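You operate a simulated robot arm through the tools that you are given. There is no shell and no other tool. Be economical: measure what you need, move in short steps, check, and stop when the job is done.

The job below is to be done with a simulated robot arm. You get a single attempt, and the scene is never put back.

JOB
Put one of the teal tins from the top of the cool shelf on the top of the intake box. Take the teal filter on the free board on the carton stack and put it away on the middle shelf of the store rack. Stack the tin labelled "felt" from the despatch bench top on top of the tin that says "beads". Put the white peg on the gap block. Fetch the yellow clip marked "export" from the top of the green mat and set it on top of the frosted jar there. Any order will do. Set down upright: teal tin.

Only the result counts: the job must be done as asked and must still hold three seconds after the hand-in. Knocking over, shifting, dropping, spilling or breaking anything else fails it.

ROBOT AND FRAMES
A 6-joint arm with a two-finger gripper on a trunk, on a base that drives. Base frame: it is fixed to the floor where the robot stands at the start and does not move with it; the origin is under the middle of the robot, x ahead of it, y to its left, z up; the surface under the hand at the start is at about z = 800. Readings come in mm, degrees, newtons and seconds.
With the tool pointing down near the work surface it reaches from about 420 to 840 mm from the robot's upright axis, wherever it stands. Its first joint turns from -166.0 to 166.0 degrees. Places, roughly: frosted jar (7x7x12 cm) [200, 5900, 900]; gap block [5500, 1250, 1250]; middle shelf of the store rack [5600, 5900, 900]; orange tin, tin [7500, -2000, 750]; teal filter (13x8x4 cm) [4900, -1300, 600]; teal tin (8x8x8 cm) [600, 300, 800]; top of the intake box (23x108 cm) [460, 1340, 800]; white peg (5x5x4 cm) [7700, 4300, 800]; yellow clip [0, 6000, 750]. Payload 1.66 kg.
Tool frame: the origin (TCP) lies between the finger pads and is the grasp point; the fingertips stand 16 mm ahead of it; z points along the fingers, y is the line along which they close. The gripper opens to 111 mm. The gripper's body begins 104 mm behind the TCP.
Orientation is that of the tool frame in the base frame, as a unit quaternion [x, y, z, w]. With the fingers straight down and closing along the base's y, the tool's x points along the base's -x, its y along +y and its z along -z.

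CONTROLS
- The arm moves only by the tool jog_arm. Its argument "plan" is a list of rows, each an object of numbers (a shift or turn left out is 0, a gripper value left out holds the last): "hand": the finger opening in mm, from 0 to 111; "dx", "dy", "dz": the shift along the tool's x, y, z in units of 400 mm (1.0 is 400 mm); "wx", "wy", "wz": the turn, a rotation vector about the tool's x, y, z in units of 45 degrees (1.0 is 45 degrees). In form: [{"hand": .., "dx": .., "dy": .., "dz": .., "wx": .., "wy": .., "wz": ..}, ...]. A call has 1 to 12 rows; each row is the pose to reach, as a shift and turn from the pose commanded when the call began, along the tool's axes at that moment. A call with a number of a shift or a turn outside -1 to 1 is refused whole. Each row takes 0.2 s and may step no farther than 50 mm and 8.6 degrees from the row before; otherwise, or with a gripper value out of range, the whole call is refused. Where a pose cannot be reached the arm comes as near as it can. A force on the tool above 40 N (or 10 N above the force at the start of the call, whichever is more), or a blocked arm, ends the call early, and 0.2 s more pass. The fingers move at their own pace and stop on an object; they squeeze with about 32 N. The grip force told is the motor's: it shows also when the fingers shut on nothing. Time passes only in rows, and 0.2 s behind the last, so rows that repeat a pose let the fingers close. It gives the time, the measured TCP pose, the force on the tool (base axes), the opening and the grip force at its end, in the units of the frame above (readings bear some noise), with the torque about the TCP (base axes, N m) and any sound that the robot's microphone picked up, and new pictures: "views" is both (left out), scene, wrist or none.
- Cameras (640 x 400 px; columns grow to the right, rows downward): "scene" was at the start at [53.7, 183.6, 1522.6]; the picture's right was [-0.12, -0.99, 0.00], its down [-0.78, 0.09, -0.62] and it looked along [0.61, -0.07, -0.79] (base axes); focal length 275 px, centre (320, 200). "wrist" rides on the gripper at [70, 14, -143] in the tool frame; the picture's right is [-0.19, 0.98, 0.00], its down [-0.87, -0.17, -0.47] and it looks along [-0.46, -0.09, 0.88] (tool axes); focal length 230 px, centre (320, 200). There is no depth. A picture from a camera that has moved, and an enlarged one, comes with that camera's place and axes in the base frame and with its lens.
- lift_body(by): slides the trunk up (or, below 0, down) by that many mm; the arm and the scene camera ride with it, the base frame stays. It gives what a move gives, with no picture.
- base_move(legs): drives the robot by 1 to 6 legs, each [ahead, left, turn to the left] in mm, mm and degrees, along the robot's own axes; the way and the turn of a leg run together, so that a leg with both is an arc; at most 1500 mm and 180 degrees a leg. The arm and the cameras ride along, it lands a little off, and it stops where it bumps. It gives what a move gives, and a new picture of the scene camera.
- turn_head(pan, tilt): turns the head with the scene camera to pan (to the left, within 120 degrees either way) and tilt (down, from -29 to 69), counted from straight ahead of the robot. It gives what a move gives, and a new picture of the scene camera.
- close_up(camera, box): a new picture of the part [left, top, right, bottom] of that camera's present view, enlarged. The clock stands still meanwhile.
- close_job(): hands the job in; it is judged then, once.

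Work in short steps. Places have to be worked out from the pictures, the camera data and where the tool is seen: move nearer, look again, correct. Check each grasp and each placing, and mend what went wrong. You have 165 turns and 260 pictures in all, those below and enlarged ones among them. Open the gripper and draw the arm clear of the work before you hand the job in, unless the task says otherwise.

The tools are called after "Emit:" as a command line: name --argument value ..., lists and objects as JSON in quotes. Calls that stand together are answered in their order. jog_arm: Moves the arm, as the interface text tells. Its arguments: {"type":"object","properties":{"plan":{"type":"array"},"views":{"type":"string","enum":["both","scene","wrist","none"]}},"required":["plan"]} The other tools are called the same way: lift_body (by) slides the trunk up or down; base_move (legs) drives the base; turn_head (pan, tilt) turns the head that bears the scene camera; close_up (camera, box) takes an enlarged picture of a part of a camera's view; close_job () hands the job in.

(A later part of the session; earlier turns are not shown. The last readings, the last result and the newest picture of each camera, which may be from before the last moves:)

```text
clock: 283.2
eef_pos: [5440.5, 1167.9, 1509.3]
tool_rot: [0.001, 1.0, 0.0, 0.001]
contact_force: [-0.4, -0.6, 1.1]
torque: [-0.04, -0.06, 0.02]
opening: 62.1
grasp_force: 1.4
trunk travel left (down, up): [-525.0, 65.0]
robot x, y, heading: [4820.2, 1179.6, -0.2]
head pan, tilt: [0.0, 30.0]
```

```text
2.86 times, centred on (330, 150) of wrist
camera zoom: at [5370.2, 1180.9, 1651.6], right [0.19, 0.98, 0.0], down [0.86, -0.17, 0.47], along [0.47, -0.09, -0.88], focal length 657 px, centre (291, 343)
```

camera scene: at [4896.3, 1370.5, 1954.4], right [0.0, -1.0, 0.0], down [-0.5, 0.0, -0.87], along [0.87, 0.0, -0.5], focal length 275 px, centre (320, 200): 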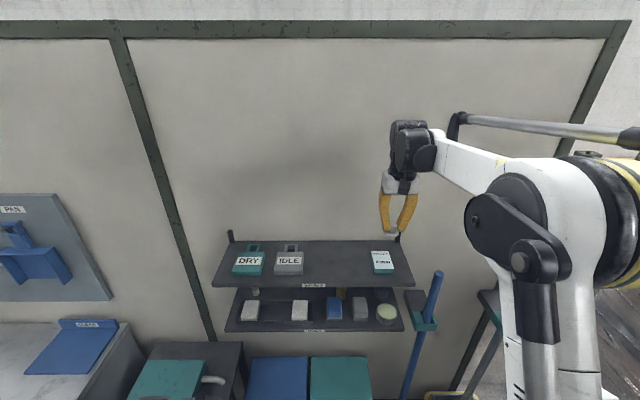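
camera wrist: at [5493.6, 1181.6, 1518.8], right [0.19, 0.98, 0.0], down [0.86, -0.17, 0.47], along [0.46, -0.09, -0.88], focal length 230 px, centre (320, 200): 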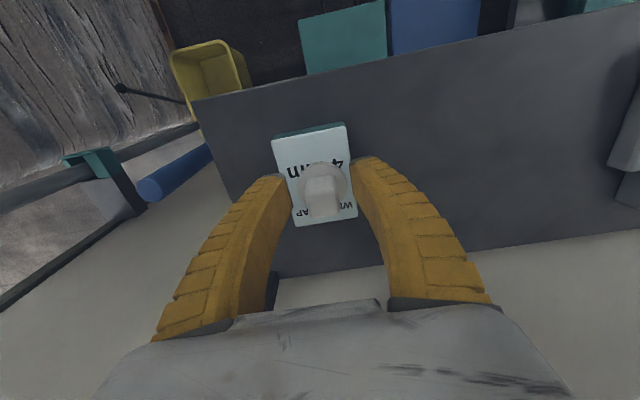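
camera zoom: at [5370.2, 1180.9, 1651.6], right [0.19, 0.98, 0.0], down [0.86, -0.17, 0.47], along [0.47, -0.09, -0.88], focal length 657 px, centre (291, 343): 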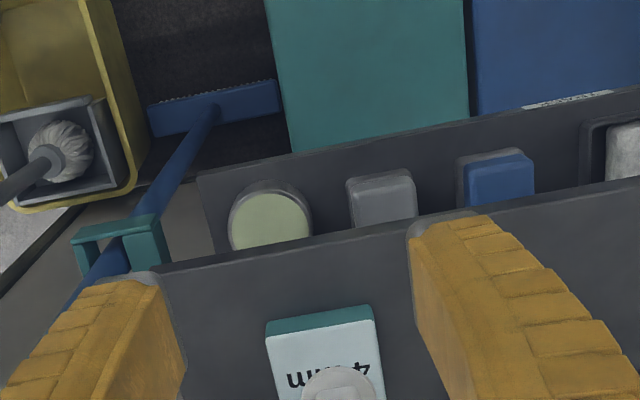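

The peg is placed. I back away, lower the trunk and turn south toward the carton stack.

Emit:
base_move --legs '[[-850, 0, 0], [0, 0, -90]]'

Emit:
lift_body --by -400

Emit:
turn_head --pan 5 --tilt 20

```text
clock: 291.5
eef_pos: [3970.3, 563.6, 1507.5]
tool_rot: [0.701, 0.713, 0.0, -0.002]
contact_force: [-0.2, 0.8, 0.1]
torque: [0.01, -0.01, -0.03]
opening: 62.3
grasp_force: 1.5
trunk travel left (down, up): [-525.0, 65.0]
robot x, y, heading: [3970.7, 1180.7, -88.9]
head pan, tilt: [0.0, 30.0]
camera scene: at [4161.5, 1116.4, 1954.6], right [-1.0, -0.01, 0.0], down [-0.01, 0.5, -0.87], along [0.01, -0.87, -0.5], focal length 275 px, centre (320, 200)
```

scene: 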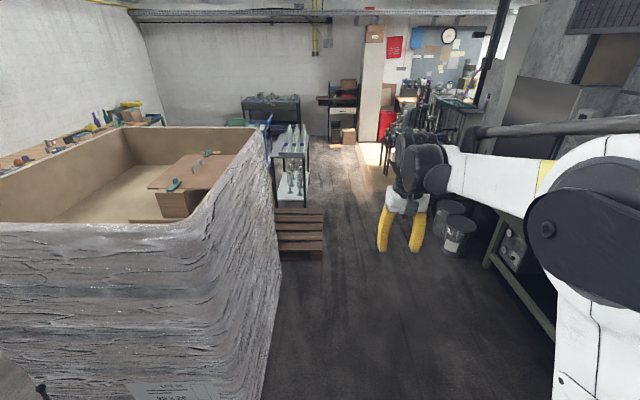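

```text
clock: 295.3
eef_pos: [3971.3, 563.3, 1109.0]
tool_rot: [0.702, 0.712, 0.001, 0.0]
contact_force: [0.4, -0.6, -0.3]
torque: [0.01, -0.02, -0.03]
opening: 61.8
grasp_force: 1.8
trunk travel left (down, up): [-125.0, 465.0]
robot x, y, heading: [3970.1, 1183.3, -89.1]
head pan, tilt: [0.0, 30.0]
```

```text
clock: 296.1
eef_pos: [3970.5, 562.5, 1107.8]
tool_rot: [0.702, 0.713, 0.0, 0.0]
contact_force: [0.4, -0.2, 0.4]
torque: [0.03, 0.02, -0.01]
opening: 62.0
grasp_force: 1.5
trunk travel left (down, up): [-125.0, 465.0]
robot x, y, heading: [3970.5, 1179.8, -89.2]
head pan, tilt: [5.0, 20.0]
camera scene: at [4169.7, 1114.2, 1570.6], right [-0.99, -0.1, 0.0], down [-0.03, 0.34, -0.94], along [0.09, -0.93, -0.34], focal length 275 px, centre (320, 200)
```

scene: 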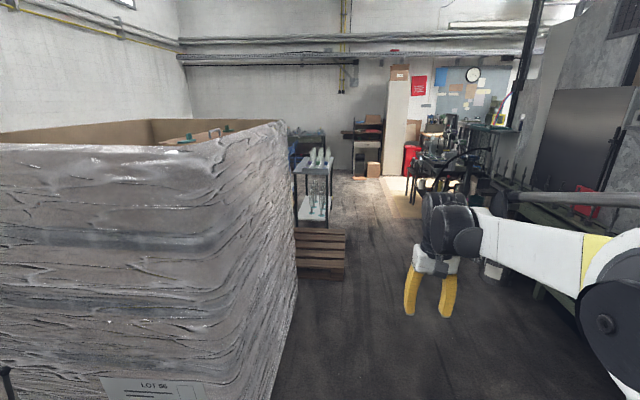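

The lane continues south along the crate's west side (x≈4550). I follow it and look left toward the carton stack.

Emit:
base_move --legs '[[0, -250, -0.8], [1400, 0, 0]]'

Emit:
turn_head --pan 45 --tilt 20

```text
clock: 304.5
eef_pos: [3728.0, -842.3, 1108.8]
tool_rot: [0.703, 0.712, -0.001, 0.0]
contact_force: [-0.3, 0.8, -0.3]
torque: [0.0, -0.02, 0.0]
opening: 62.1
grasp_force: 1.4
trunk travel left (down, up): [-125.0, 465.0]
robot x, y, heading: [3732.4, -223.9, -89.3]
head pan, tilt: [5.0, 20.0]
camera scene: at [3927.8, -291.6, 1570.6], right [-1.0, -0.1, 0.0], down [-0.03, 0.34, -0.94], along [0.09, -0.94, -0.34], focal length 275 px, centre (320, 200)
```

scene: 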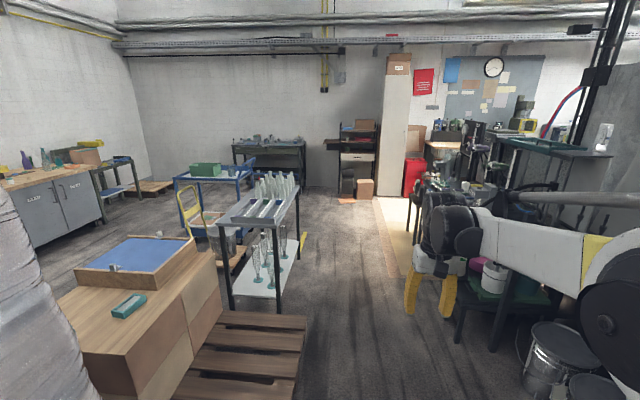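

```text
clock: 305.5
eef_pos: [3728.8, -842.7, 1107.8]
tool_rot: [0.702, 0.712, -0.001, -0.001]
contact_force: [-0.3, 0.1, -0.9]
torque: [0.02, -0.02, 0.0]
opening: 62.2
grasp_force: 1.3
trunk travel left (down, up): [-125.0, 465.0]
robot x, y, heading: [3728.0, -222.7, -89.3]
head pan, tilt: [45.0, 20.0]
camera scene: at [3985.1, -263.9, 1570.6], right [-0.7, -0.71, 0.0], down [-0.24, 0.24, -0.94], along [0.67, -0.66, -0.34], focal length 275 px, centre (320, 200)
```

scene: 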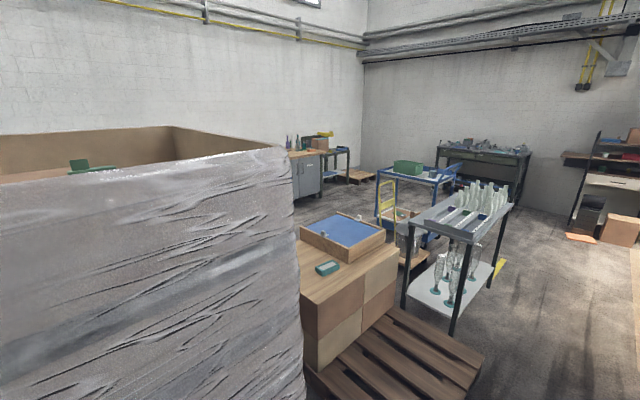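

The teal filter lies on the bare carton top at about [4950,-1270], reachable from the east side only. I go back around by the known north loop into the east corridor.

Emit:
base_move --legs '[[-1400, -250, -0.7], [-1500, 0, 0], [-1500, 0, 0], [-640, 0, 0]]'

```text
clock: 329.8
eef_pos: [3482.7, 4191.9, 1107.5]
tool_rot: [0.711, 0.703, 0.0, 0.0]
contact_force: [-0.8, 0.3, 0.2]
torque: [-0.02, -0.03, 0.03]
opening: 61.9
grasp_force: 1.0
trunk travel left (down, up): [-125.0, 465.0]
robot x, y, heading: [3501.0, 4808.0, -90.7]
head pan, tilt: [45.0, 20.0]
camera scene: at [3753.0, 4764.9, 1570.6], right [-0.72, -0.7, 0.0], down [-0.24, 0.24, -0.94], along [0.66, -0.67, -0.34], focal length 275 px, centre (320, 200)
```

scene: 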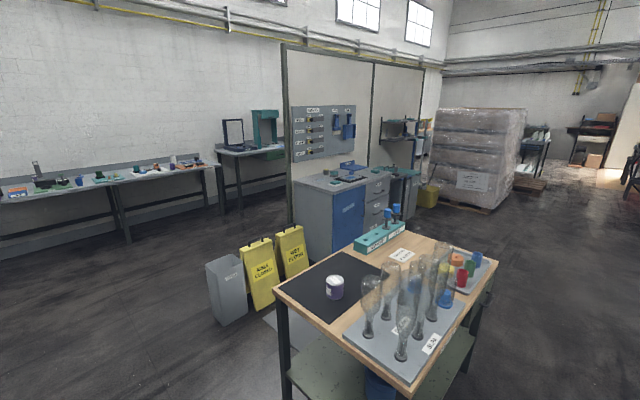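

The hand would pass over the bottles on the table, so I back 350 mm more before going east, then down the corridor.

Emit:
base_move --legs '[[-330, 0, 0.7], [0, 1450, 0], [0, 1430, 0], [500, 0, 0]]'

Emit:
base_move --legs '[[1400, 0, 0], [1400, 0, 0], [1400, 0, 0], [1200, 0, 0]]'

```text
clock: 348.1
eef_pos: [6367.0, 4004.8, 1107.8]
tool_rot: [0.706, 0.708, 0.0, 0.0]
contact_force: [1.0, 1.5, 0.1]
torque: [0.05, -0.01, 0.02]
opening: 62.1
grasp_force: 1.2
trunk travel left (down, up): [-125.0, 465.0]
robot x, y, heading: [6375.4, 4629.1, -90.3]
head pan, tilt: [45.0, 20.0]
camera scene: at [6631.3, 4580.6, 1570.6], right [-0.71, -0.71, 0.0], down [-0.24, 0.24, -0.94], along [0.66, -0.66, -0.34], focal length 275 px, centre (320, 200)
```

scene: 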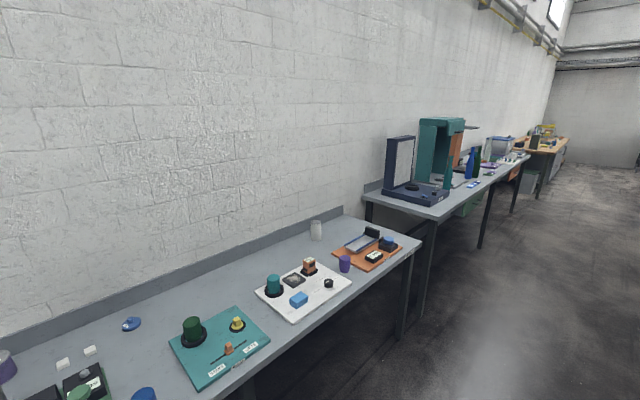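

```text
clock: 373.9
eef_pos: [6499.3, -1396.2, 1107.6]
tool_rot: [0.697, 0.717, 0.0, 0.0]
contact_force: [-0.5, 0.3, 0.5]
torque: [-0.01, 0.0, 0.0]
opening: 61.9
grasp_force: 1.5
trunk travel left (down, up): [-125.0, 465.0]
robot x, y, heading: [6494.7, -779.4, -88.4]
head pan, tilt: [45.0, 20.0]
camera scene: at [6747.6, -814.1, 1570.6], right [-0.69, -0.73, 0.0], down [-0.25, 0.24, -0.94], along [0.68, -0.65, -0.34], focal length 275 px, centre (320, 200)
```

scene: 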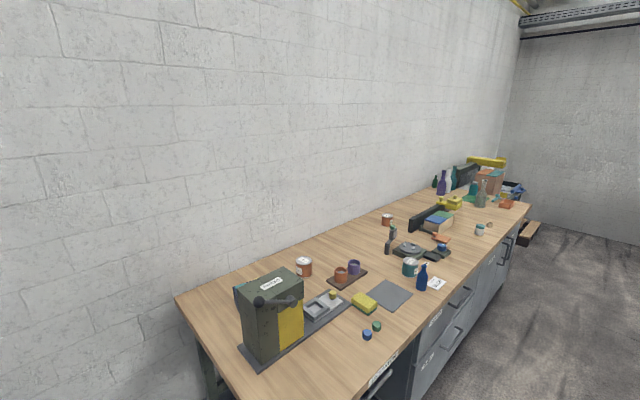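

Here is the despatch bench; several tins with labels. I enlarge them.

Emit:
close_up --camera "scene" --box '[280, 205, 420, 295]'

Emit:
close_up --camera "scene" --box '[395, 175, 535, 285]'

```text
4.44 times, centred on (350, 250) of scene
camera zoom: at [6747.6, -814.1, 1570.6], right [-0.69, -0.73, 0.0], down [-0.25, 0.24, -0.94], along [0.68, -0.65, -0.34], focal length 1223 px, centre (187, -22)
```

zoom: 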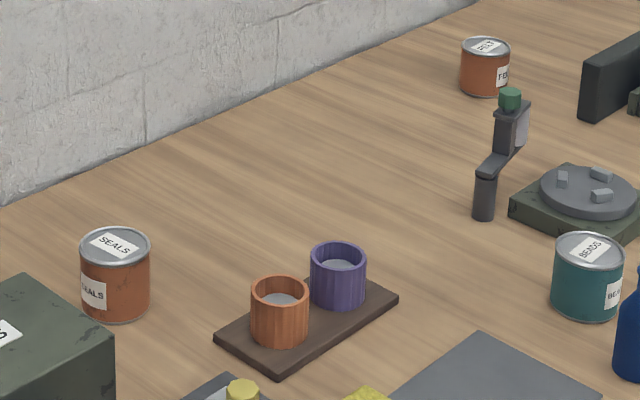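

```text
3.64 times, centred on (465, 230) of scene
camera zoom: at [6747.6, -814.1, 1570.6], right [-0.69, -0.73, 0.0], down [-0.25, 0.24, -0.94], along [0.68, -0.65, -0.34], focal length 1000 px, centre (-207, 91)
```

zoom: 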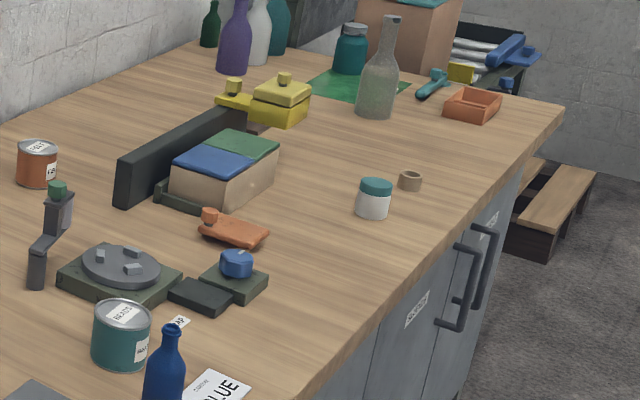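

Emit:
close_up --camera "scene" --box '[375, 208, 401, 230]'

```text
16.00 times, centred on (388, 219) of scene
camera zoom: at [6747.6, -814.1, 1570.6], right [-0.69, -0.73, 0.0], down [-0.25, 0.24, -0.94], along [0.68, -0.65, -0.34], focal length 4401 px, centre (-768, -104)
```

zoom: 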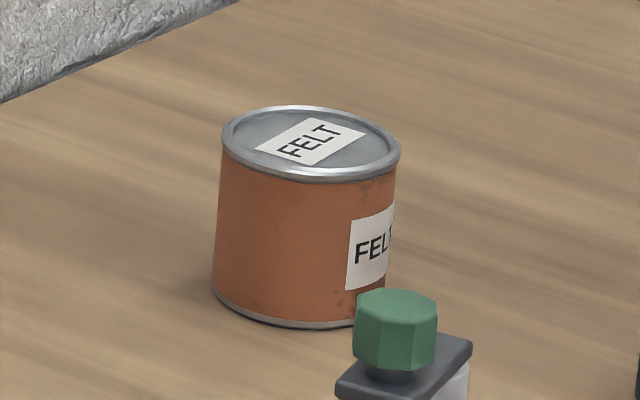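

FELT is the orange tin near the wall (~[7630,-2270]); BEADS the teal one near the front (~[7255,-1880]). I drive level with them and face the bench.

Emit:
base_move --legs '[[1330, 0, 0], [0, 0, 88.4]]'

Emit:
turn_head --pan 0 --tilt 35

```text
clock: 384.3
eef_pos: [7160.8, -2112.7, 1108.5]
tool_rot: [-0.007, 1.0, 0.0, -0.001]
contact_force: [0.0, -0.5, -0.6]
torque: [0.03, -0.03, 0.05]
opening: 62.1
grasp_force: 1.4
trunk travel left (down, up): [-125.0, 465.0]
robot x, y, heading: [6539.3, -2108.8, 0.5]
head pan, tilt: [45.0, 20.0]
camera scene: at [6583.1, -1852.4, 1570.6], right [0.71, -0.7, 0.0], down [-0.24, -0.24, -0.94], along [0.66, 0.67, -0.34], focal length 275 px, centre (320, 200)
```

scene: 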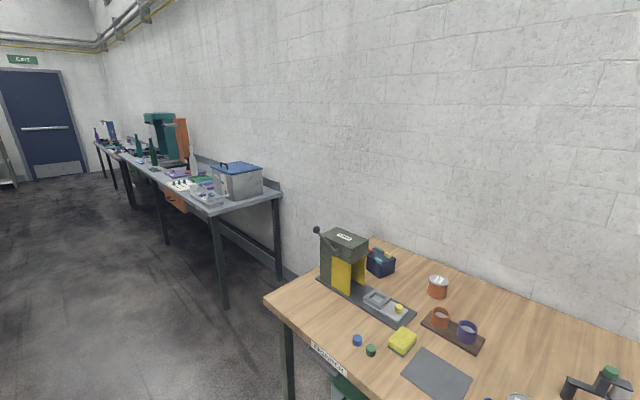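

```text
clock: 385.5
eef_pos: [7160.1, -2113.6, 1109.1]
tool_rot: [-0.008, 1.0, 0.0, -0.001]
contact_force: [0.3, 0.5, -0.6]
torque: [0.05, 0.01, 0.02]
opening: 62.1
grasp_force: 1.2
trunk travel left (down, up): [-125.0, 465.0]
robot x, y, heading: [6537.6, -2111.2, 0.5]
head pan, tilt: [0.0, 35.0]
camera scene: at [6606.1, -1917.9, 1546.8], right [0.01, -1.0, 0.0], down [-0.57, -0.01, -0.82], along [0.82, 0.01, -0.57], focal length 275 px, centre (320, 200)
```

scene: 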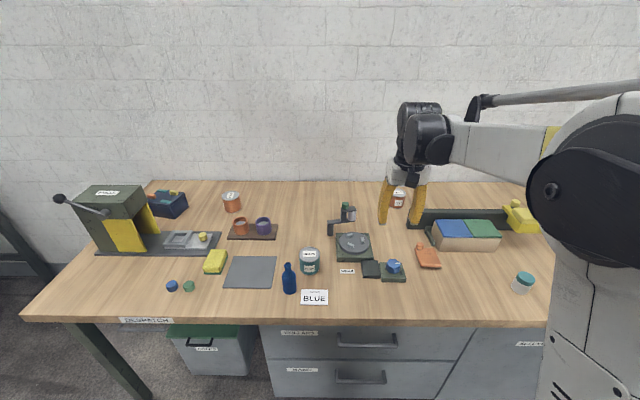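

Both tops are at z≈873; FELT ≈[7631,-2257], BEADS ≈[7262,-1878]. FELT is near the reach limit, so I move the base close to the bench.

Emit:
base_move --legs '[[245, -145, -0.5]]'

Emit:
jog_arm --plan '[{"dx": -0.1, "hand": 111}, {"dx": -0.2}, {"dx": -0.3, "dz": 0.02}, {"dx": -0.4, "dz": 0.06}, {"dx": -0.48, "dz": 0.12}, {"dx": -0.48, "dz": 0.22}]' --views "both"

```text
clock: 387.4
eef_pos: [7403.2, -2263.8, 1107.3]
tool_rot: [-0.001, 1.0, 0.0, 0.0]
contact_force: [-0.3, 0.1, -1.0]
torque: [0.01, 0.03, 0.03]
opening: 61.9
grasp_force: 1.0
trunk travel left (down, up): [-125.0, 465.0]
robot x, y, heading: [6784.1, -2256.8, 0.2]
head pan, tilt: [0.0, 35.0]
camera scene: at [6851.5, -2062.8, 1546.7], right [0.0, -1.0, 0.0], down [-0.57, 0.0, -0.82], along [0.82, 0.0, -0.57], focal length 275 px, centre (320, 200)
```

scene: 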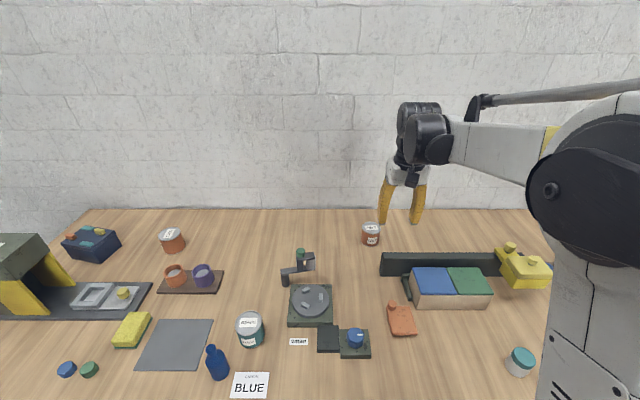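

```text
clock: 388.8
eef_pos: [7596.0, -2263.0, 1020.3]
tool_rot: [-0.002, 1.0, 0.0, 0.0]
contact_force: [1.0, 0.2, -0.9]
torque: [-0.03, 0.05, 0.01]
opening: 110.7
grasp_force: 0.0
trunk travel left (down, up): [-125.0, 465.0]
robot x, y, heading: [6784.2, -2254.3, 0.3]
head pan, tilt: [0.0, 35.0]
camera scene: at [6851.2, -2062.5, 1546.7], right [0.0, -1.0, 0.0], down [-0.57, 0.0, -0.82], along [0.82, 0.0, -0.57], focal length 275 px, centre (320, 200)
camera wrist: at [7527.0, -2248.0, 1162.6], right [0.19, 0.98, 0.0], down [0.87, -0.16, 0.47], along [0.46, -0.09, -0.88], focal length 230 px, centre (320, 200)
```

scene: 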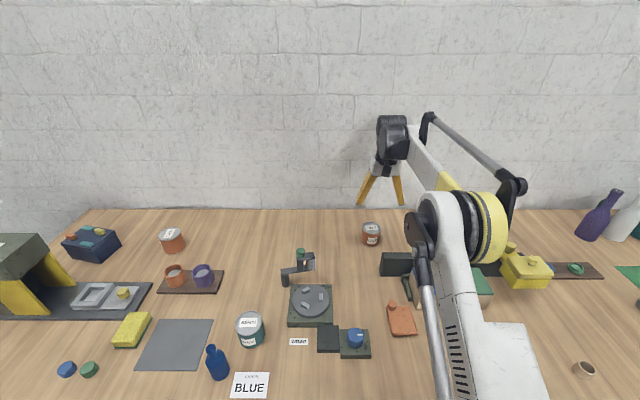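
wrist: 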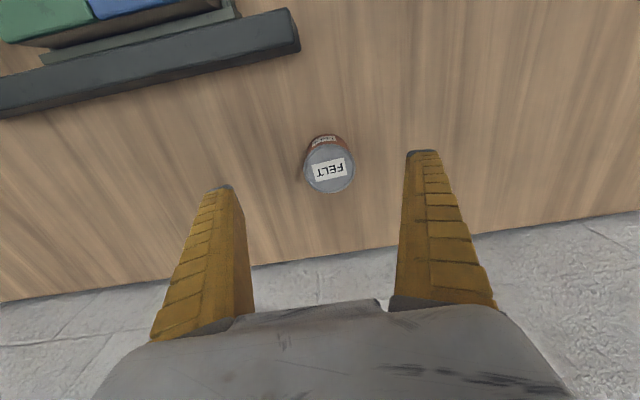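

FELT confirmed at [7631,-2257], top ≈877. I move over it and descend, watching for reach limits.

Emit:
jog_arm --plan '[{"dx": -0.045, "dy": 0.007, "dz": 0.08}, {"dx": -0.0875, "dy": 0.014, "dz": 0.16}, {"dx": -0.0875, "dy": 0.014, "dz": 0.24}]' --views "wrist"

```text
clock: 389.6
eef_pos: [7630.2, -2256.3, 925.0]
tool_rot: [-0.002, 1.0, 0.0, 0.0]
contact_force: [0.5, 0.8, -1.0]
torque: [0.02, 0.02, 0.01]
opening: 110.7
grasp_force: 0.1
trunk travel left (down, up): [-125.0, 465.0]
robot x, y, heading: [6784.6, -2254.0, 0.3]
head pan, tilt: [0.0, 35.0]
camera wrist: at [7561.0, -2242.9, 1066.5], right [0.19, 0.98, 0.0], down [0.87, -0.16, 0.47], along [0.46, -0.09, -0.88], focal length 230 px, centre (320, 200)
```

wrist: 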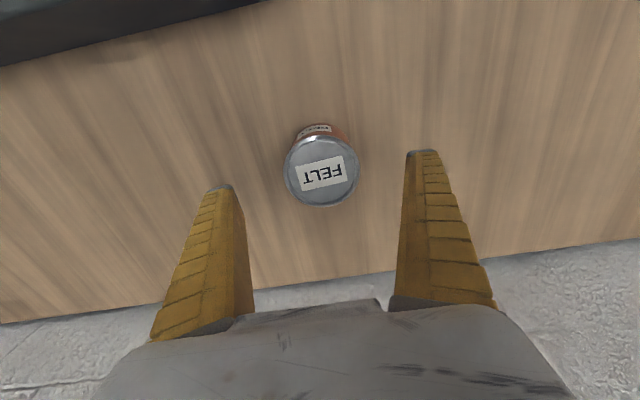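

Centred. I lower to z≈843 and close.

Emit:
jog_arm --plan '[{"dz": 0.1, "dx": -0.003}, {"dz": 0.19, "dx": -0.003}, {"dz": 0.205, "dx": -0.003}, {"dz": 0.205, "dx": -0.003, "hand": 55}, {"dz": 0.205, "dx": -0.003, "hand": 55}, {"dz": 0.205, "dx": -0.003, "hand": 55}]' --views "wrist"

```text
clock: 391.0
eef_pos: [7624.8, -2257.1, 842.5]
tool_rot: [-0.002, 1.0, 0.001, 0.001]
contact_force: [-0.6, 0.0, 0.1]
torque: [-0.02, -0.02, -0.01]
opening: 63.5
grasp_force: 31.2
out of reach, approached as far as the arm can: row 2, 3, 4, 5, 6
trunk travel left (down, up): [-125.0, 465.0]
robot x, y, heading: [6786.5, -2253.7, 0.2]
head pan, tilt: [0.0, 35.0]
camera wrist: at [7554.3, -2243.6, 985.7], right [0.19, 0.98, 0.0], down [0.86, -0.16, 0.47], along [0.47, -0.09, -0.88], focal length 230 px, centre (320, 200)
```

wrist: 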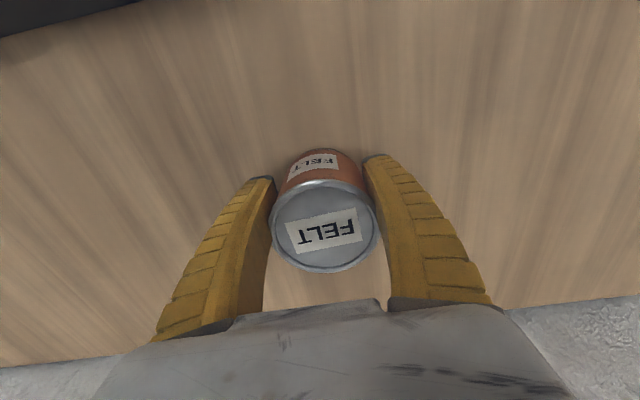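

Gripped at 63.5 mm, 7 mm short of the axis but firm. I lift straight up and retract somewhat.

Emit:
jog_arm --plan '[{"dz": -0.03}, {"dz": -0.1}, {"dz": -0.2}, {"dz": -0.3}, {"dz": -0.4}, {"dx": 0.1, "dz": -0.42}, {"dx": 0.2, "dz": -0.45}, {"dx": 0.3, "dz": -0.48}, {"dx": 0.4, "dz": -0.5}]' --views "both"

```text
clock: 393.0
eef_pos: [7582.6, -2256.0, 1100.4]
tool_rot: [-0.002, 1.0, 0.0, 0.0]
contact_force: [-0.6, 0.1, -2.7]
torque: [-0.01, 0.05, 0.0]
opening: 63.4
grasp_force: 32.2
out of reach, approached as far as the arm can: row 6, 7, 8, 9
trunk travel left (down, up): [-125.0, 465.0]
robot x, y, heading: [6782.8, -2259.2, -0.2]
head pan, tilt: [0.0, 35.0]
camera scene: at [6851.4, -2062.5, 1546.7], right [0.0, -1.0, 0.0], down [-0.57, 0.0, -0.82], along [0.82, 0.0, -0.57], focal length 275 px, centre (320, 200)
camera wrist: at [7511.0, -2242.6, 1242.4], right [0.19, 0.98, 0.0], down [0.87, -0.16, 0.47], along [0.46, -0.09, -0.88], focal length 230 px, centre (320, 200)
```

scene: 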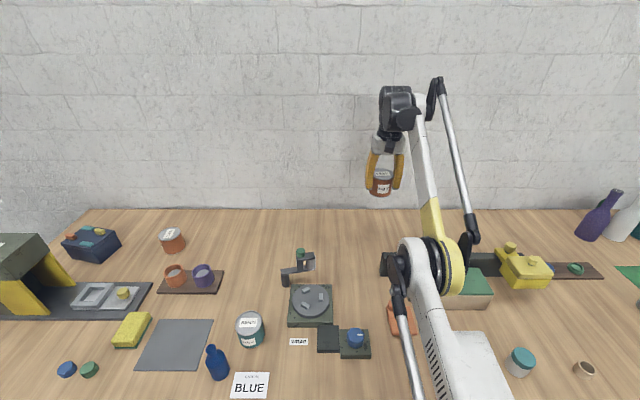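
wrist: 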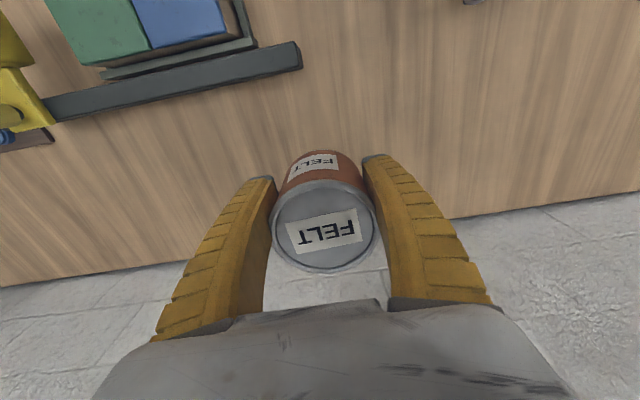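

Held well. I retract the arm and strafe left to be in line with BEADS.

Emit:
jog_arm --plan '[{"dx": 0.1}, {"dx": 0.2}, {"dx": 0.3}, {"dx": 0.4}, {"dx": 0.5}, {"dx": 0.6}, {"dx": 0.7}, {"dx": 0.8}]' --views "none"

Emit:
base_move --legs '[[0, 378, 0]]'

Emit:
jog_arm --plan '[{"dx": 0}]' --views "wrist"

```text
clock: 394.8
eef_pos: [7448.5, -2260.5, 1223.9]
tool_rot: [-0.001, 1.0, 0.0, -0.001]
contact_force: [0.4, -0.5, -2.1]
torque: [0.02, 0.05, -0.03]
opening: 63.4
grasp_force: 31.4
out of reach, approached as far as the arm can: row 1, 2, 3, 4, 5, 6, 7, 8
trunk travel left (down, up): [-125.0, 465.0]
robot x, y, heading: [6784.7, -2253.2, 0.4]
head pan, tilt: [0.0, 35.0]
```

```text
clock: 397.2
eef_pos: [7448.5, -1880.1, 1223.7]
tool_rot: [-0.002, 1.0, 0.0, -0.001]
contact_force: [-0.2, 0.4, -4.0]
torque: [-0.04, 0.03, -0.01]
opening: 63.3
grasp_force: 32.2
trunk travel left (down, up): [-125.0, 465.0]
robot x, y, heading: [6784.1, -1871.4, -0.0]
head pan, tilt: [0.0, 35.0]
camera scene: at [6850.4, -1682.1, 1546.7], right [0.0, -1.0, 0.0], down [-0.57, 0.0, -0.82], along [0.82, 0.0, -0.57], focal length 275 px, centre (320, 200)
```

scene: 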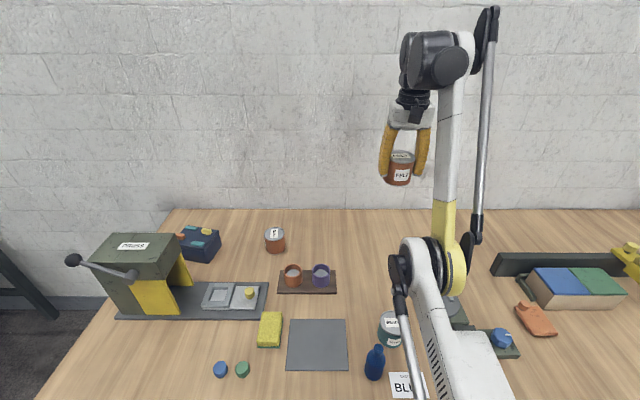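

```text
clock: 397.6
eef_pos: [7449.2, -1880.4, 1224.3]
tool_rot: [-0.003, 1.0, 0.0, -0.001]
contact_force: [0.3, 0.8, -2.3]
torque: [-0.01, 0.05, 0.0]
opening: 63.3
grasp_force: 32.3
trunk travel left (down, up): [-125.0, 465.0]
robot x, y, heading: [6782.9, -1875.9, 0.1]
head pan, tilt: [0.0, 35.0]
camera wrist: at [7378.8, -1866.4, 1366.0], right [0.19, 0.98, 0.0], down [0.87, -0.16, 0.47], along [0.46, -0.09, -0.88], focal length 230 px, centre (320, 200)
```

wrist: 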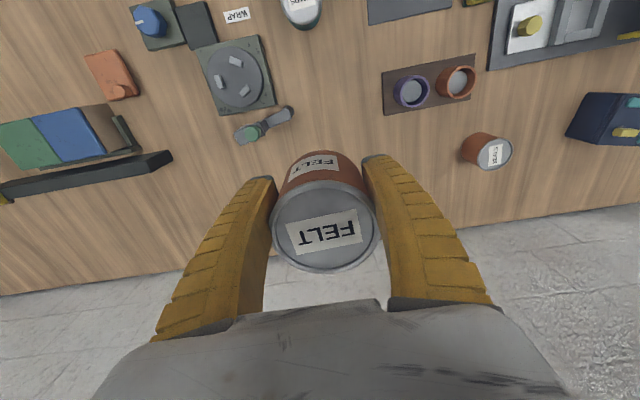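

The arm retracts oddly at this height; I command a combined move back and down toward [7255,-1877,1010].

Emit:
jog_arm --plan '[{"dx": 0.05, "dz": 0.06}, {"dx": 0.1, "dz": 0.12}, {"dx": 0.16, "dz": 0.18}, {"dx": 0.22, "dz": 0.24}, {"dx": 0.28, "dz": 0.3}, {"dx": 0.34, "dz": 0.36}, {"dx": 0.39, "dz": 0.42}, {"dx": 0.44, "dz": 0.48}, {"dx": 0.485, "dz": 0.535}]' --views "both"

```text
clock: 399.6
eef_pos: [7447.8, -1880.5, 1223.5]
tool_rot: [-0.003, 1.0, 0.0, -0.001]
contact_force: [0.2, 0.8, -2.3]
torque: [-0.01, 0.03, 0.03]
opening: 63.3
grasp_force: 31.9
out of reach, approached as far as the arm can: row 1, 2, 3, 4, 5, 6, 7, 8, 9
trunk travel left (down, up): [-125.0, 465.0]
robot x, y, heading: [6784.8, -1876.1, 0.0]
head pan, tilt: [0.0, 35.0]
camera scene: at [6850.4, -1682.6, 1546.7], right [0.0, -1.0, 0.0], down [-0.57, 0.0, -0.82], along [0.82, 0.0, -0.57], focal length 275 px, centre (320, 200)
camera wrist: at [7378.8, -1866.4, 1366.1], right [0.19, 0.98, 0.0], down [0.87, -0.16, 0.47], along [0.46, -0.09, -0.88], focal length 230 px, centre (320, 200)
```

scene: 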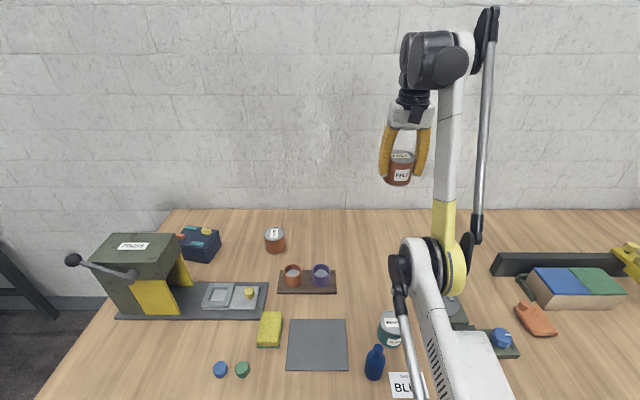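
wrist: 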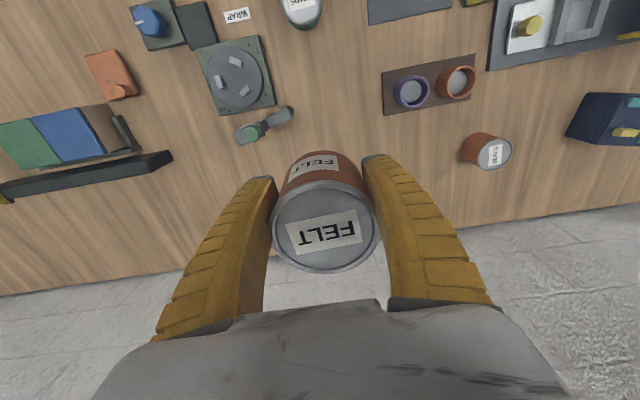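

The elbow has flipped to the low side and is at a limit. I flip it back by stretching the arm out fully at this height and then lowering with the arm straight.

Emit:
jog_arm --plan '[{"dx": -0.1}, {"dx": -0.2}, {"dx": -0.3}, {"dx": -0.4}, {"dx": -0.5}, {"dx": -0.5, "dz": 0.1}, {"dx": -0.5, "dz": 0.2}, {"dx": -0.5, "dz": 0.3}, {"dx": -0.5, "dz": 0.4}, {"dx": -0.45, "dz": 0.5}, {"dx": -0.4, "dz": 0.6}, {"dx": -0.3, "dz": 0.62}]' --views "scene"

```text
clock: 402.2
eef_pos: [7563.0, -1877.3, 973.9]
tool_rot: [-0.002, 1.0, -0.001, -0.001]
contact_force: [0.1, -0.4, -2.8]
torque: [0.01, 0.03, -0.02]
opening: 62.5
grasp_force: 32.2
out of reach, approached as far as the arm can: row 3, 4, 5, 6, 7, 8, 9, 10
trunk travel left (down, up): [-125.0, 465.0]
robot x, y, heading: [6782.4, -1872.3, 0.0]
head pan, tilt: [0.0, 35.0]
camera scene: at [6849.2, -1682.6, 1546.9], right [0.0, -1.0, 0.0], down [-0.57, 0.0, -0.82], along [0.82, 0.0, -0.57], focal length 275 px, centre (320, 200)
```

scene: 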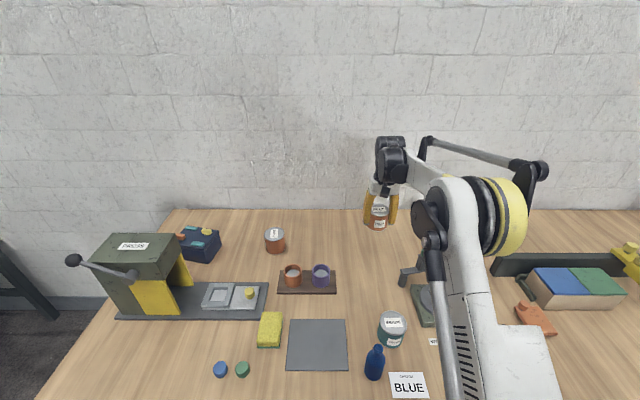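

The elbow is up again. I retract toward BEADS, rising slightly, and look.

Emit:
jog_arm --plan '[{"dx": 0.1}, {"dx": 0.2, "dz": -0.02}, {"dx": 0.3, "dz": -0.05}, {"dx": 0.4, "dz": -0.08}, {"dx": 0.5, "dz": -0.1}, {"dx": 0.6, "dz": -0.1}, {"dx": 0.7, "dz": -0.1}, {"dx": 0.76, "dz": -0.1}]' --views "both"

```text
clock: 404.0
eef_pos: [7256.4, -1877.1, 1015.4]
tool_rot: [-0.002, 1.0, 0.001, -0.001]
contact_force: [1.9, 0.8, -3.2]
torque: [-0.03, 0.02, 0.0]
opening: 62.7
grasp_force: 31.8
trunk travel left (down, up): [-125.0, 465.0]
robot x, y, heading: [6783.1, -1876.9, -0.3]
head pan, tilt: [0.0, 35.0]
camera scene: at [6849.8, -1682.6, 1546.8], right [0.0, -1.0, 0.0], down [-0.57, 0.0, -0.82], along [0.82, 0.0, -0.57], focal length 275 px, centre (320, 200)
camera wrist: at [7187.1, -1863.5, 1157.7], right [0.19, 0.98, 0.0], down [0.87, -0.16, 0.47], along [0.46, -0.09, -0.88], focal length 230 px, centre (320, 200)
```

scene: 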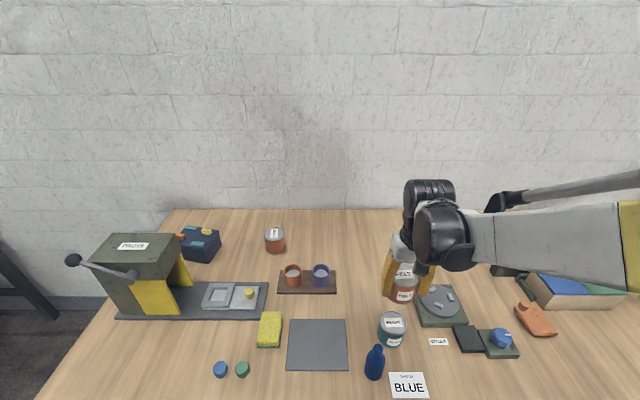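
wrist: 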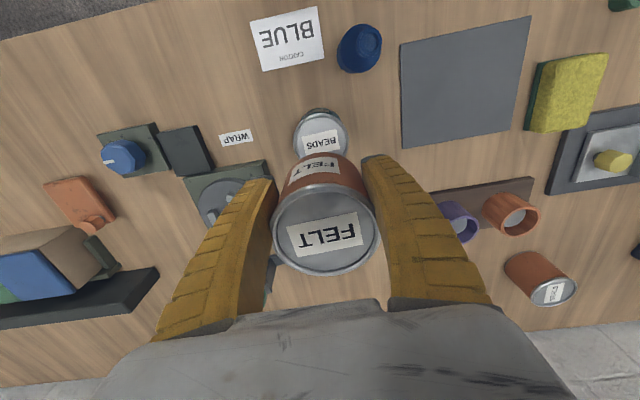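

FELT must shift about 12 mm toward the robot to sit over BEADS (centre ≈[7250,-1875], top ≈875). I align and lower to ~10 mm above.

Emit:
jog_arm --plan '[{"dx": 0.03, "dy": 0.001, "dz": 0.06}, {"dx": 0.03, "dy": 0.001, "dz": 0.13}, {"dx": 0.03, "dy": 0.001, "dz": 0.19}, {"dx": 0.03, "dy": 0.001, "dz": 0.205}, {"dx": 0.03, "dy": 0.001, "dz": 0.205}]' --views "wrist"

Emit:
close_up --camera "wrist" --box '[230, 60, 410, 290]'

Emit:
close_up --camera "scene" --box '[340, 240, 460, 370]'

```text
clock: 405.2
eef_pos: [7245.4, -1878.0, 932.9]
tool_rot: [-0.002, 1.0, 0.0, -0.001]
contact_force: [-1.0, 0.5, -2.5]
torque: [0.0, 0.07, 0.0]
opening: 62.6
grasp_force: 32.2
trunk travel left (down, up): [-125.0, 465.0]
robot x, y, heading: [6781.7, -1875.9, 0.2]
head pan, tilt: [0.0, 35.0]
camera wrist: at [7176.2, -1863.0, 1075.2], right [0.19, 0.98, 0.0], down [0.87, -0.16, 0.47], along [0.46, -0.09, -0.88], focal length 230 px, centre (320, 200)
```

wrist: 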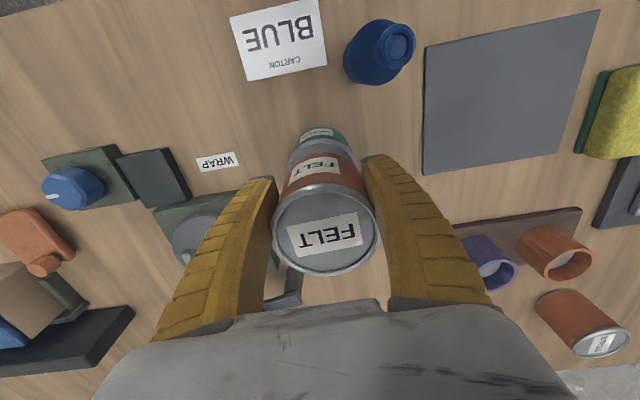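

```text
1.74 times, centred on (320, 175) of wrist
camera zoom: at [7176.2, -1863.0, 1075.2], right [0.19, 0.98, 0.0], down [0.87, -0.16, 0.47], along [0.46, -0.09, -0.88], focal length 400 px, centre (320, 244)
```

zoom: 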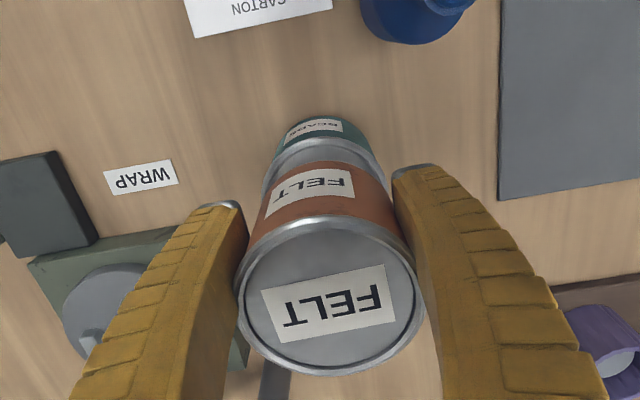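

```text
3.08 times, centred on (400, 305) of scene
camera zoom: at [6850.3, -1682.6, 1546.8], right [0.0, -1.0, 0.0], down [-0.57, 0.0, -0.82], along [0.82, 0.0, -0.57], focal length 846 px, centre (74, -123)
```

zoom: 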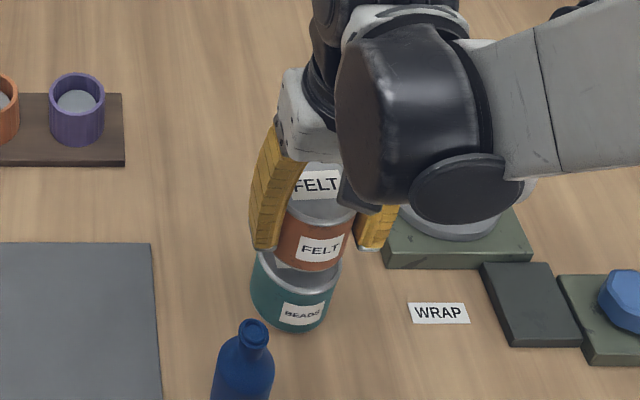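

Emit:
close_up --camera "scene" --box '[380, 290, 425, 350]'

```text
6.67 times, centred on (402, 320) of scene
camera zoom: at [6850.3, -1682.6, 1546.8], right [0.0, -1.0, 0.0], down [-0.57, 0.0, -0.82], along [0.82, 0.0, -0.57], focal length 1834 px, centre (-230, -600)
```

zoom: 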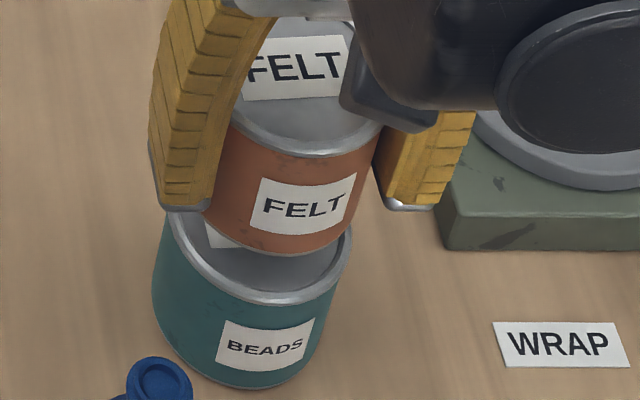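

Consistent geometry: tins are ~62 mm tall, so FELT's bottom is 28 mm below the TCP; it is about 3 mm off in y. I nudge and lower to ~4 mm above contact.

Emit:
jog_arm --plan '[{"dx": 0.004, "dy": 0.006, "dz": 0.02}, {"dx": 0.004, "dy": 0.006, "dz": 0.045}, {"dx": 0.004, "dy": 0.006, "dz": 0.06}, {"dx": 0.004, "dy": 0.006, "dz": 0.06}]' --views "none"

Emit:
close_up --camera "scene" --box '[380, 290, 425, 350]'

Emit:
close_up --camera "wrist" --box '[250, 100, 390, 290]'

```text
clock: 406.2
eef_pos: [7243.0, -1875.0, 909.5]
tool_rot: [-0.002, 1.0, 0.001, 0.001]
contact_force: [-2.2, -0.5, 23.7]
torque: [-0.03, -0.36, 0.05]
opening: 62.5
grasp_force: 31.7
trunk travel left (down, up): [-125.0, 465.0]
robot x, y, heading: [6787.5, -1873.7, 0.2]
head pan, tilt: [0.0, 35.0]
```

```text
6.67 times, centred on (402, 320) of scene
camera zoom: at [6848.2, -1682.7, 1547.0], right [0.0, -1.0, 0.0], down [-0.57, 0.0, -0.82], along [0.82, 0.0, -0.57], focal length 1834 px, centre (-230, -600)
```

zoom: 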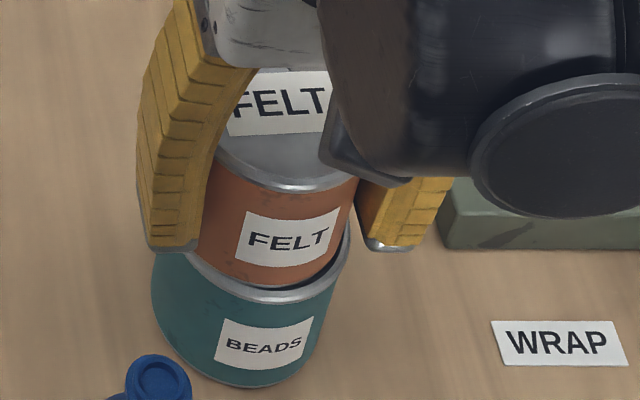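

```text
2.11 times, centred on (320, 195) of wrist
camera zoom: at [7173.0, -1860.7, 1051.9], right [0.19, 0.98, 0.0], down [0.87, -0.16, 0.47], along [0.46, -0.09, -0.88], focal length 484 px, centre (320, 210)
```

zoom: 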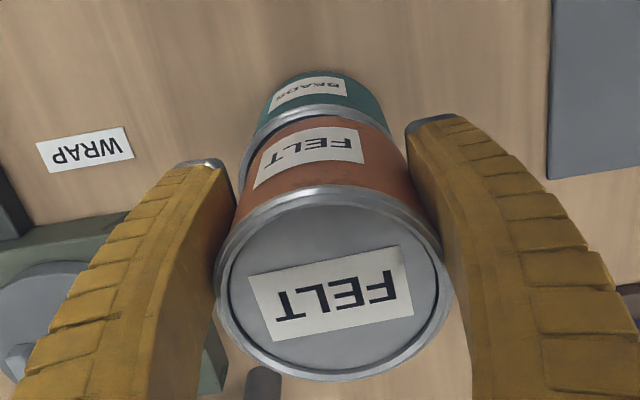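

FELT already rests on BEADS (24 N), about 4 mm back of centre. I raise 5 mm, shift 4 mm toward the robot and 2 mm to -y, and set it down lightly.

Emit:
jog_arm --plan '[{"dz": -0.014}, {"dx": 0.01, "dy": -0.005, "dz": -0.014}, {"dx": 0.01, "dy": -0.005, "dz": -0.008}, {"dx": 0.01, "dy": -0.005, "dz": -0.005}, {"dx": 0.01, "dy": -0.005, "dz": -0.003}]' --views "none"

Emit:
close_up --camera "scene" --box '[380, 290, 425, 350]'

```text
clock: 407.4
eef_pos: [7240.7, -1876.6, 910.4]
tool_rot: [-0.002, 1.0, 0.0, 0.0]
contact_force: [1.0, -1.9, 5.3]
torque: [-0.1, 0.05, 0.02]
opening: 62.1
grasp_force: 32.0
trunk travel left (down, up): [-125.0, 465.0]
robot x, y, heading: [6785.2, -1874.0, 0.2]
head pan, tilt: [0.0, 35.0]
```

```text
6.67 times, centred on (402, 320) of scene
camera zoom: at [6850.0, -1682.8, 1546.9], right [0.0, -1.0, 0.0], down [-0.57, 0.0, -0.82], along [0.82, 0.0, -0.57], focal length 1834 px, centre (-230, -600)
```

zoom: 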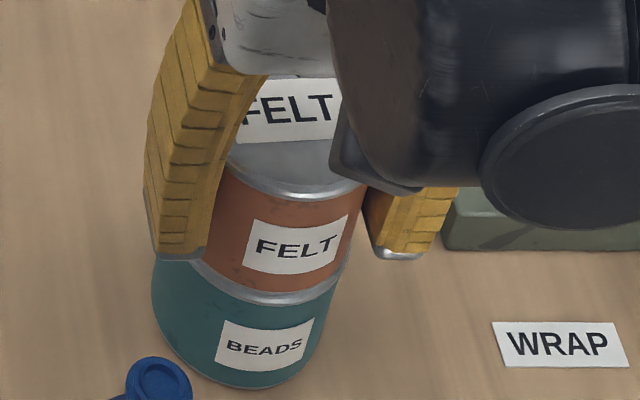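

Well seated now with 5 N. I open and rise straight up.

Emit:
jog_arm --plan '[{"hand": 75}, {"hand": 90}, {"hand": 90}, {"dz": -0.08}, {"dz": -0.18}, {"dz": -0.28}]' --views "wrist"

Emit:
close_up --camera "scene" --box '[370, 280, 425, 350]'

```text
clock: 408.8
eef_pos: [7241.3, -1875.4, 1022.7]
tool_rot: [-0.002, 1.0, 0.0, -0.001]
contact_force: [-0.6, -0.3, 0.4]
torque: [0.0, -0.01, -0.01]
opening: 91.0
grasp_force: 0.2
trunk travel left (down, up): [-125.0, 465.0]
robot x, y, heading: [6783.8, -1874.1, 0.3]
head pan, tilt: [0.0, 35.0]
camera wrist: at [7171.1, -1862.1, 1164.8], right [0.19, 0.98, 0.0], down [0.87, -0.16, 0.47], along [0.46, -0.09, -0.88], focal length 230 px, centre (320, 200)
```

wrist: 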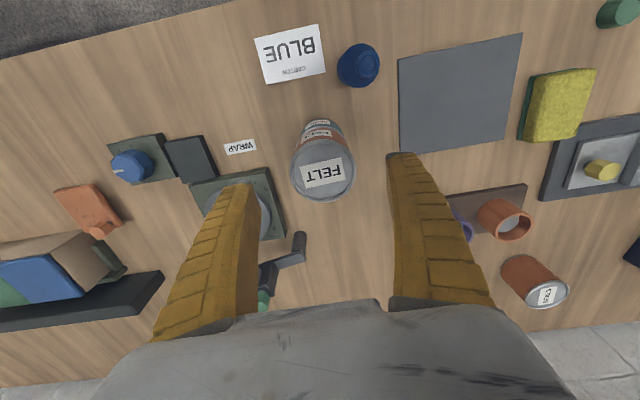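

```text
5.71 times, centred on (398, 315) of scene
camera zoom: at [6849.7, -1682.6, 1546.8], right [0.0, -1.0, 0.0], down [-0.57, 0.0, -0.82], along [0.82, 0.0, -0.57], focal length 1572 px, centre (-123, -457)
```

zoom: 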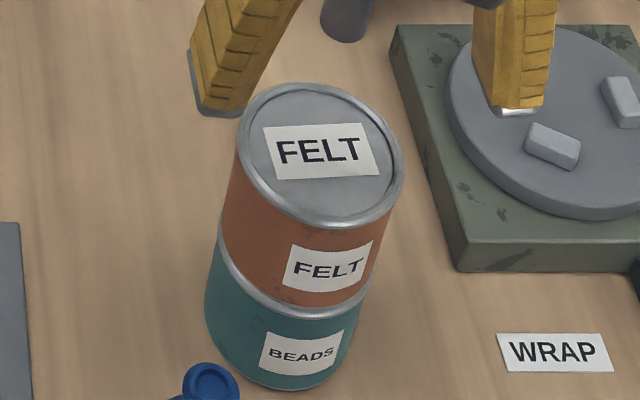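

FELT stands neatly on BEADS. Now the filter: I back away, turn around and look at the carton stack from the east.

Emit:
base_move --legs '[[-480, 0, 0], [0, 0, 179.7], [0, -500, 0]]'

Emit:
turn_head --pan -5 --tilt 35

```text
clock: 421.6
eef_pos: [5844.8, -1379.8, 1021.4]
tool_rot: [1.0, 0.0, 0.0, -0.001]
contact_force: [-0.3, 0.1, 0.4]
torque: [-0.06, 0.0, -0.01]
opening: 91.1
grasp_force: 0.3
trunk travel left (down, up): [-125.0, 465.0]
robot x, y, heading: [6303.6, -1384.8, 179.7]
head pan, tilt: [0.0, 35.0]
camera scene: at [6233.0, -1569.6, 1546.8], right [0.0, 1.0, 0.0], down [0.57, 0.0, -0.82], along [-0.82, 0.0, -0.57], focal length 275 px, centre (320, 200)
```

scene: 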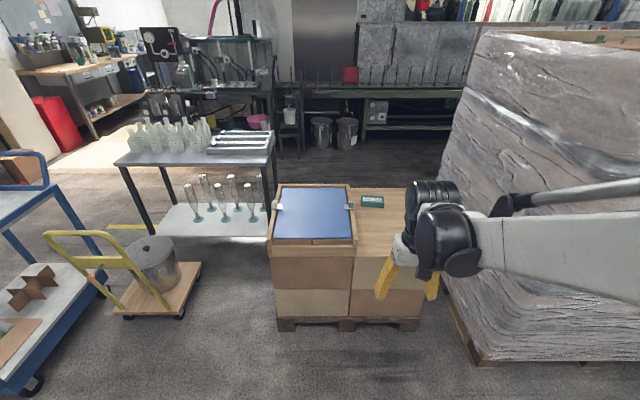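

```text
clock: 422.2
eef_pos: [5845.7, -1379.6, 1022.0]
tool_rot: [1.0, 0.0, 0.001, 0.0]
contact_force: [-0.1, -0.1, -0.4]
torque: [-0.02, 0.0, 0.02]
opening: 90.7
grasp_force: 1.1
trunk travel left (down, up): [-125.0, 465.0]
robot x, y, heading: [6303.1, -1383.2, 179.9]
head pan, tilt: [-5.0, 35.0]
camera scene: at [6233.3, -1562.3, 1546.8], right [0.09, 1.0, 0.0], down [0.57, -0.05, -0.82], along [-0.82, 0.07, -0.57], focal length 275 px, centre (320, 200)
```

scene: 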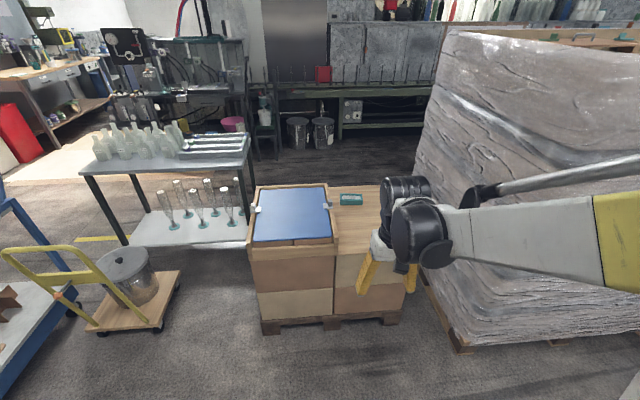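

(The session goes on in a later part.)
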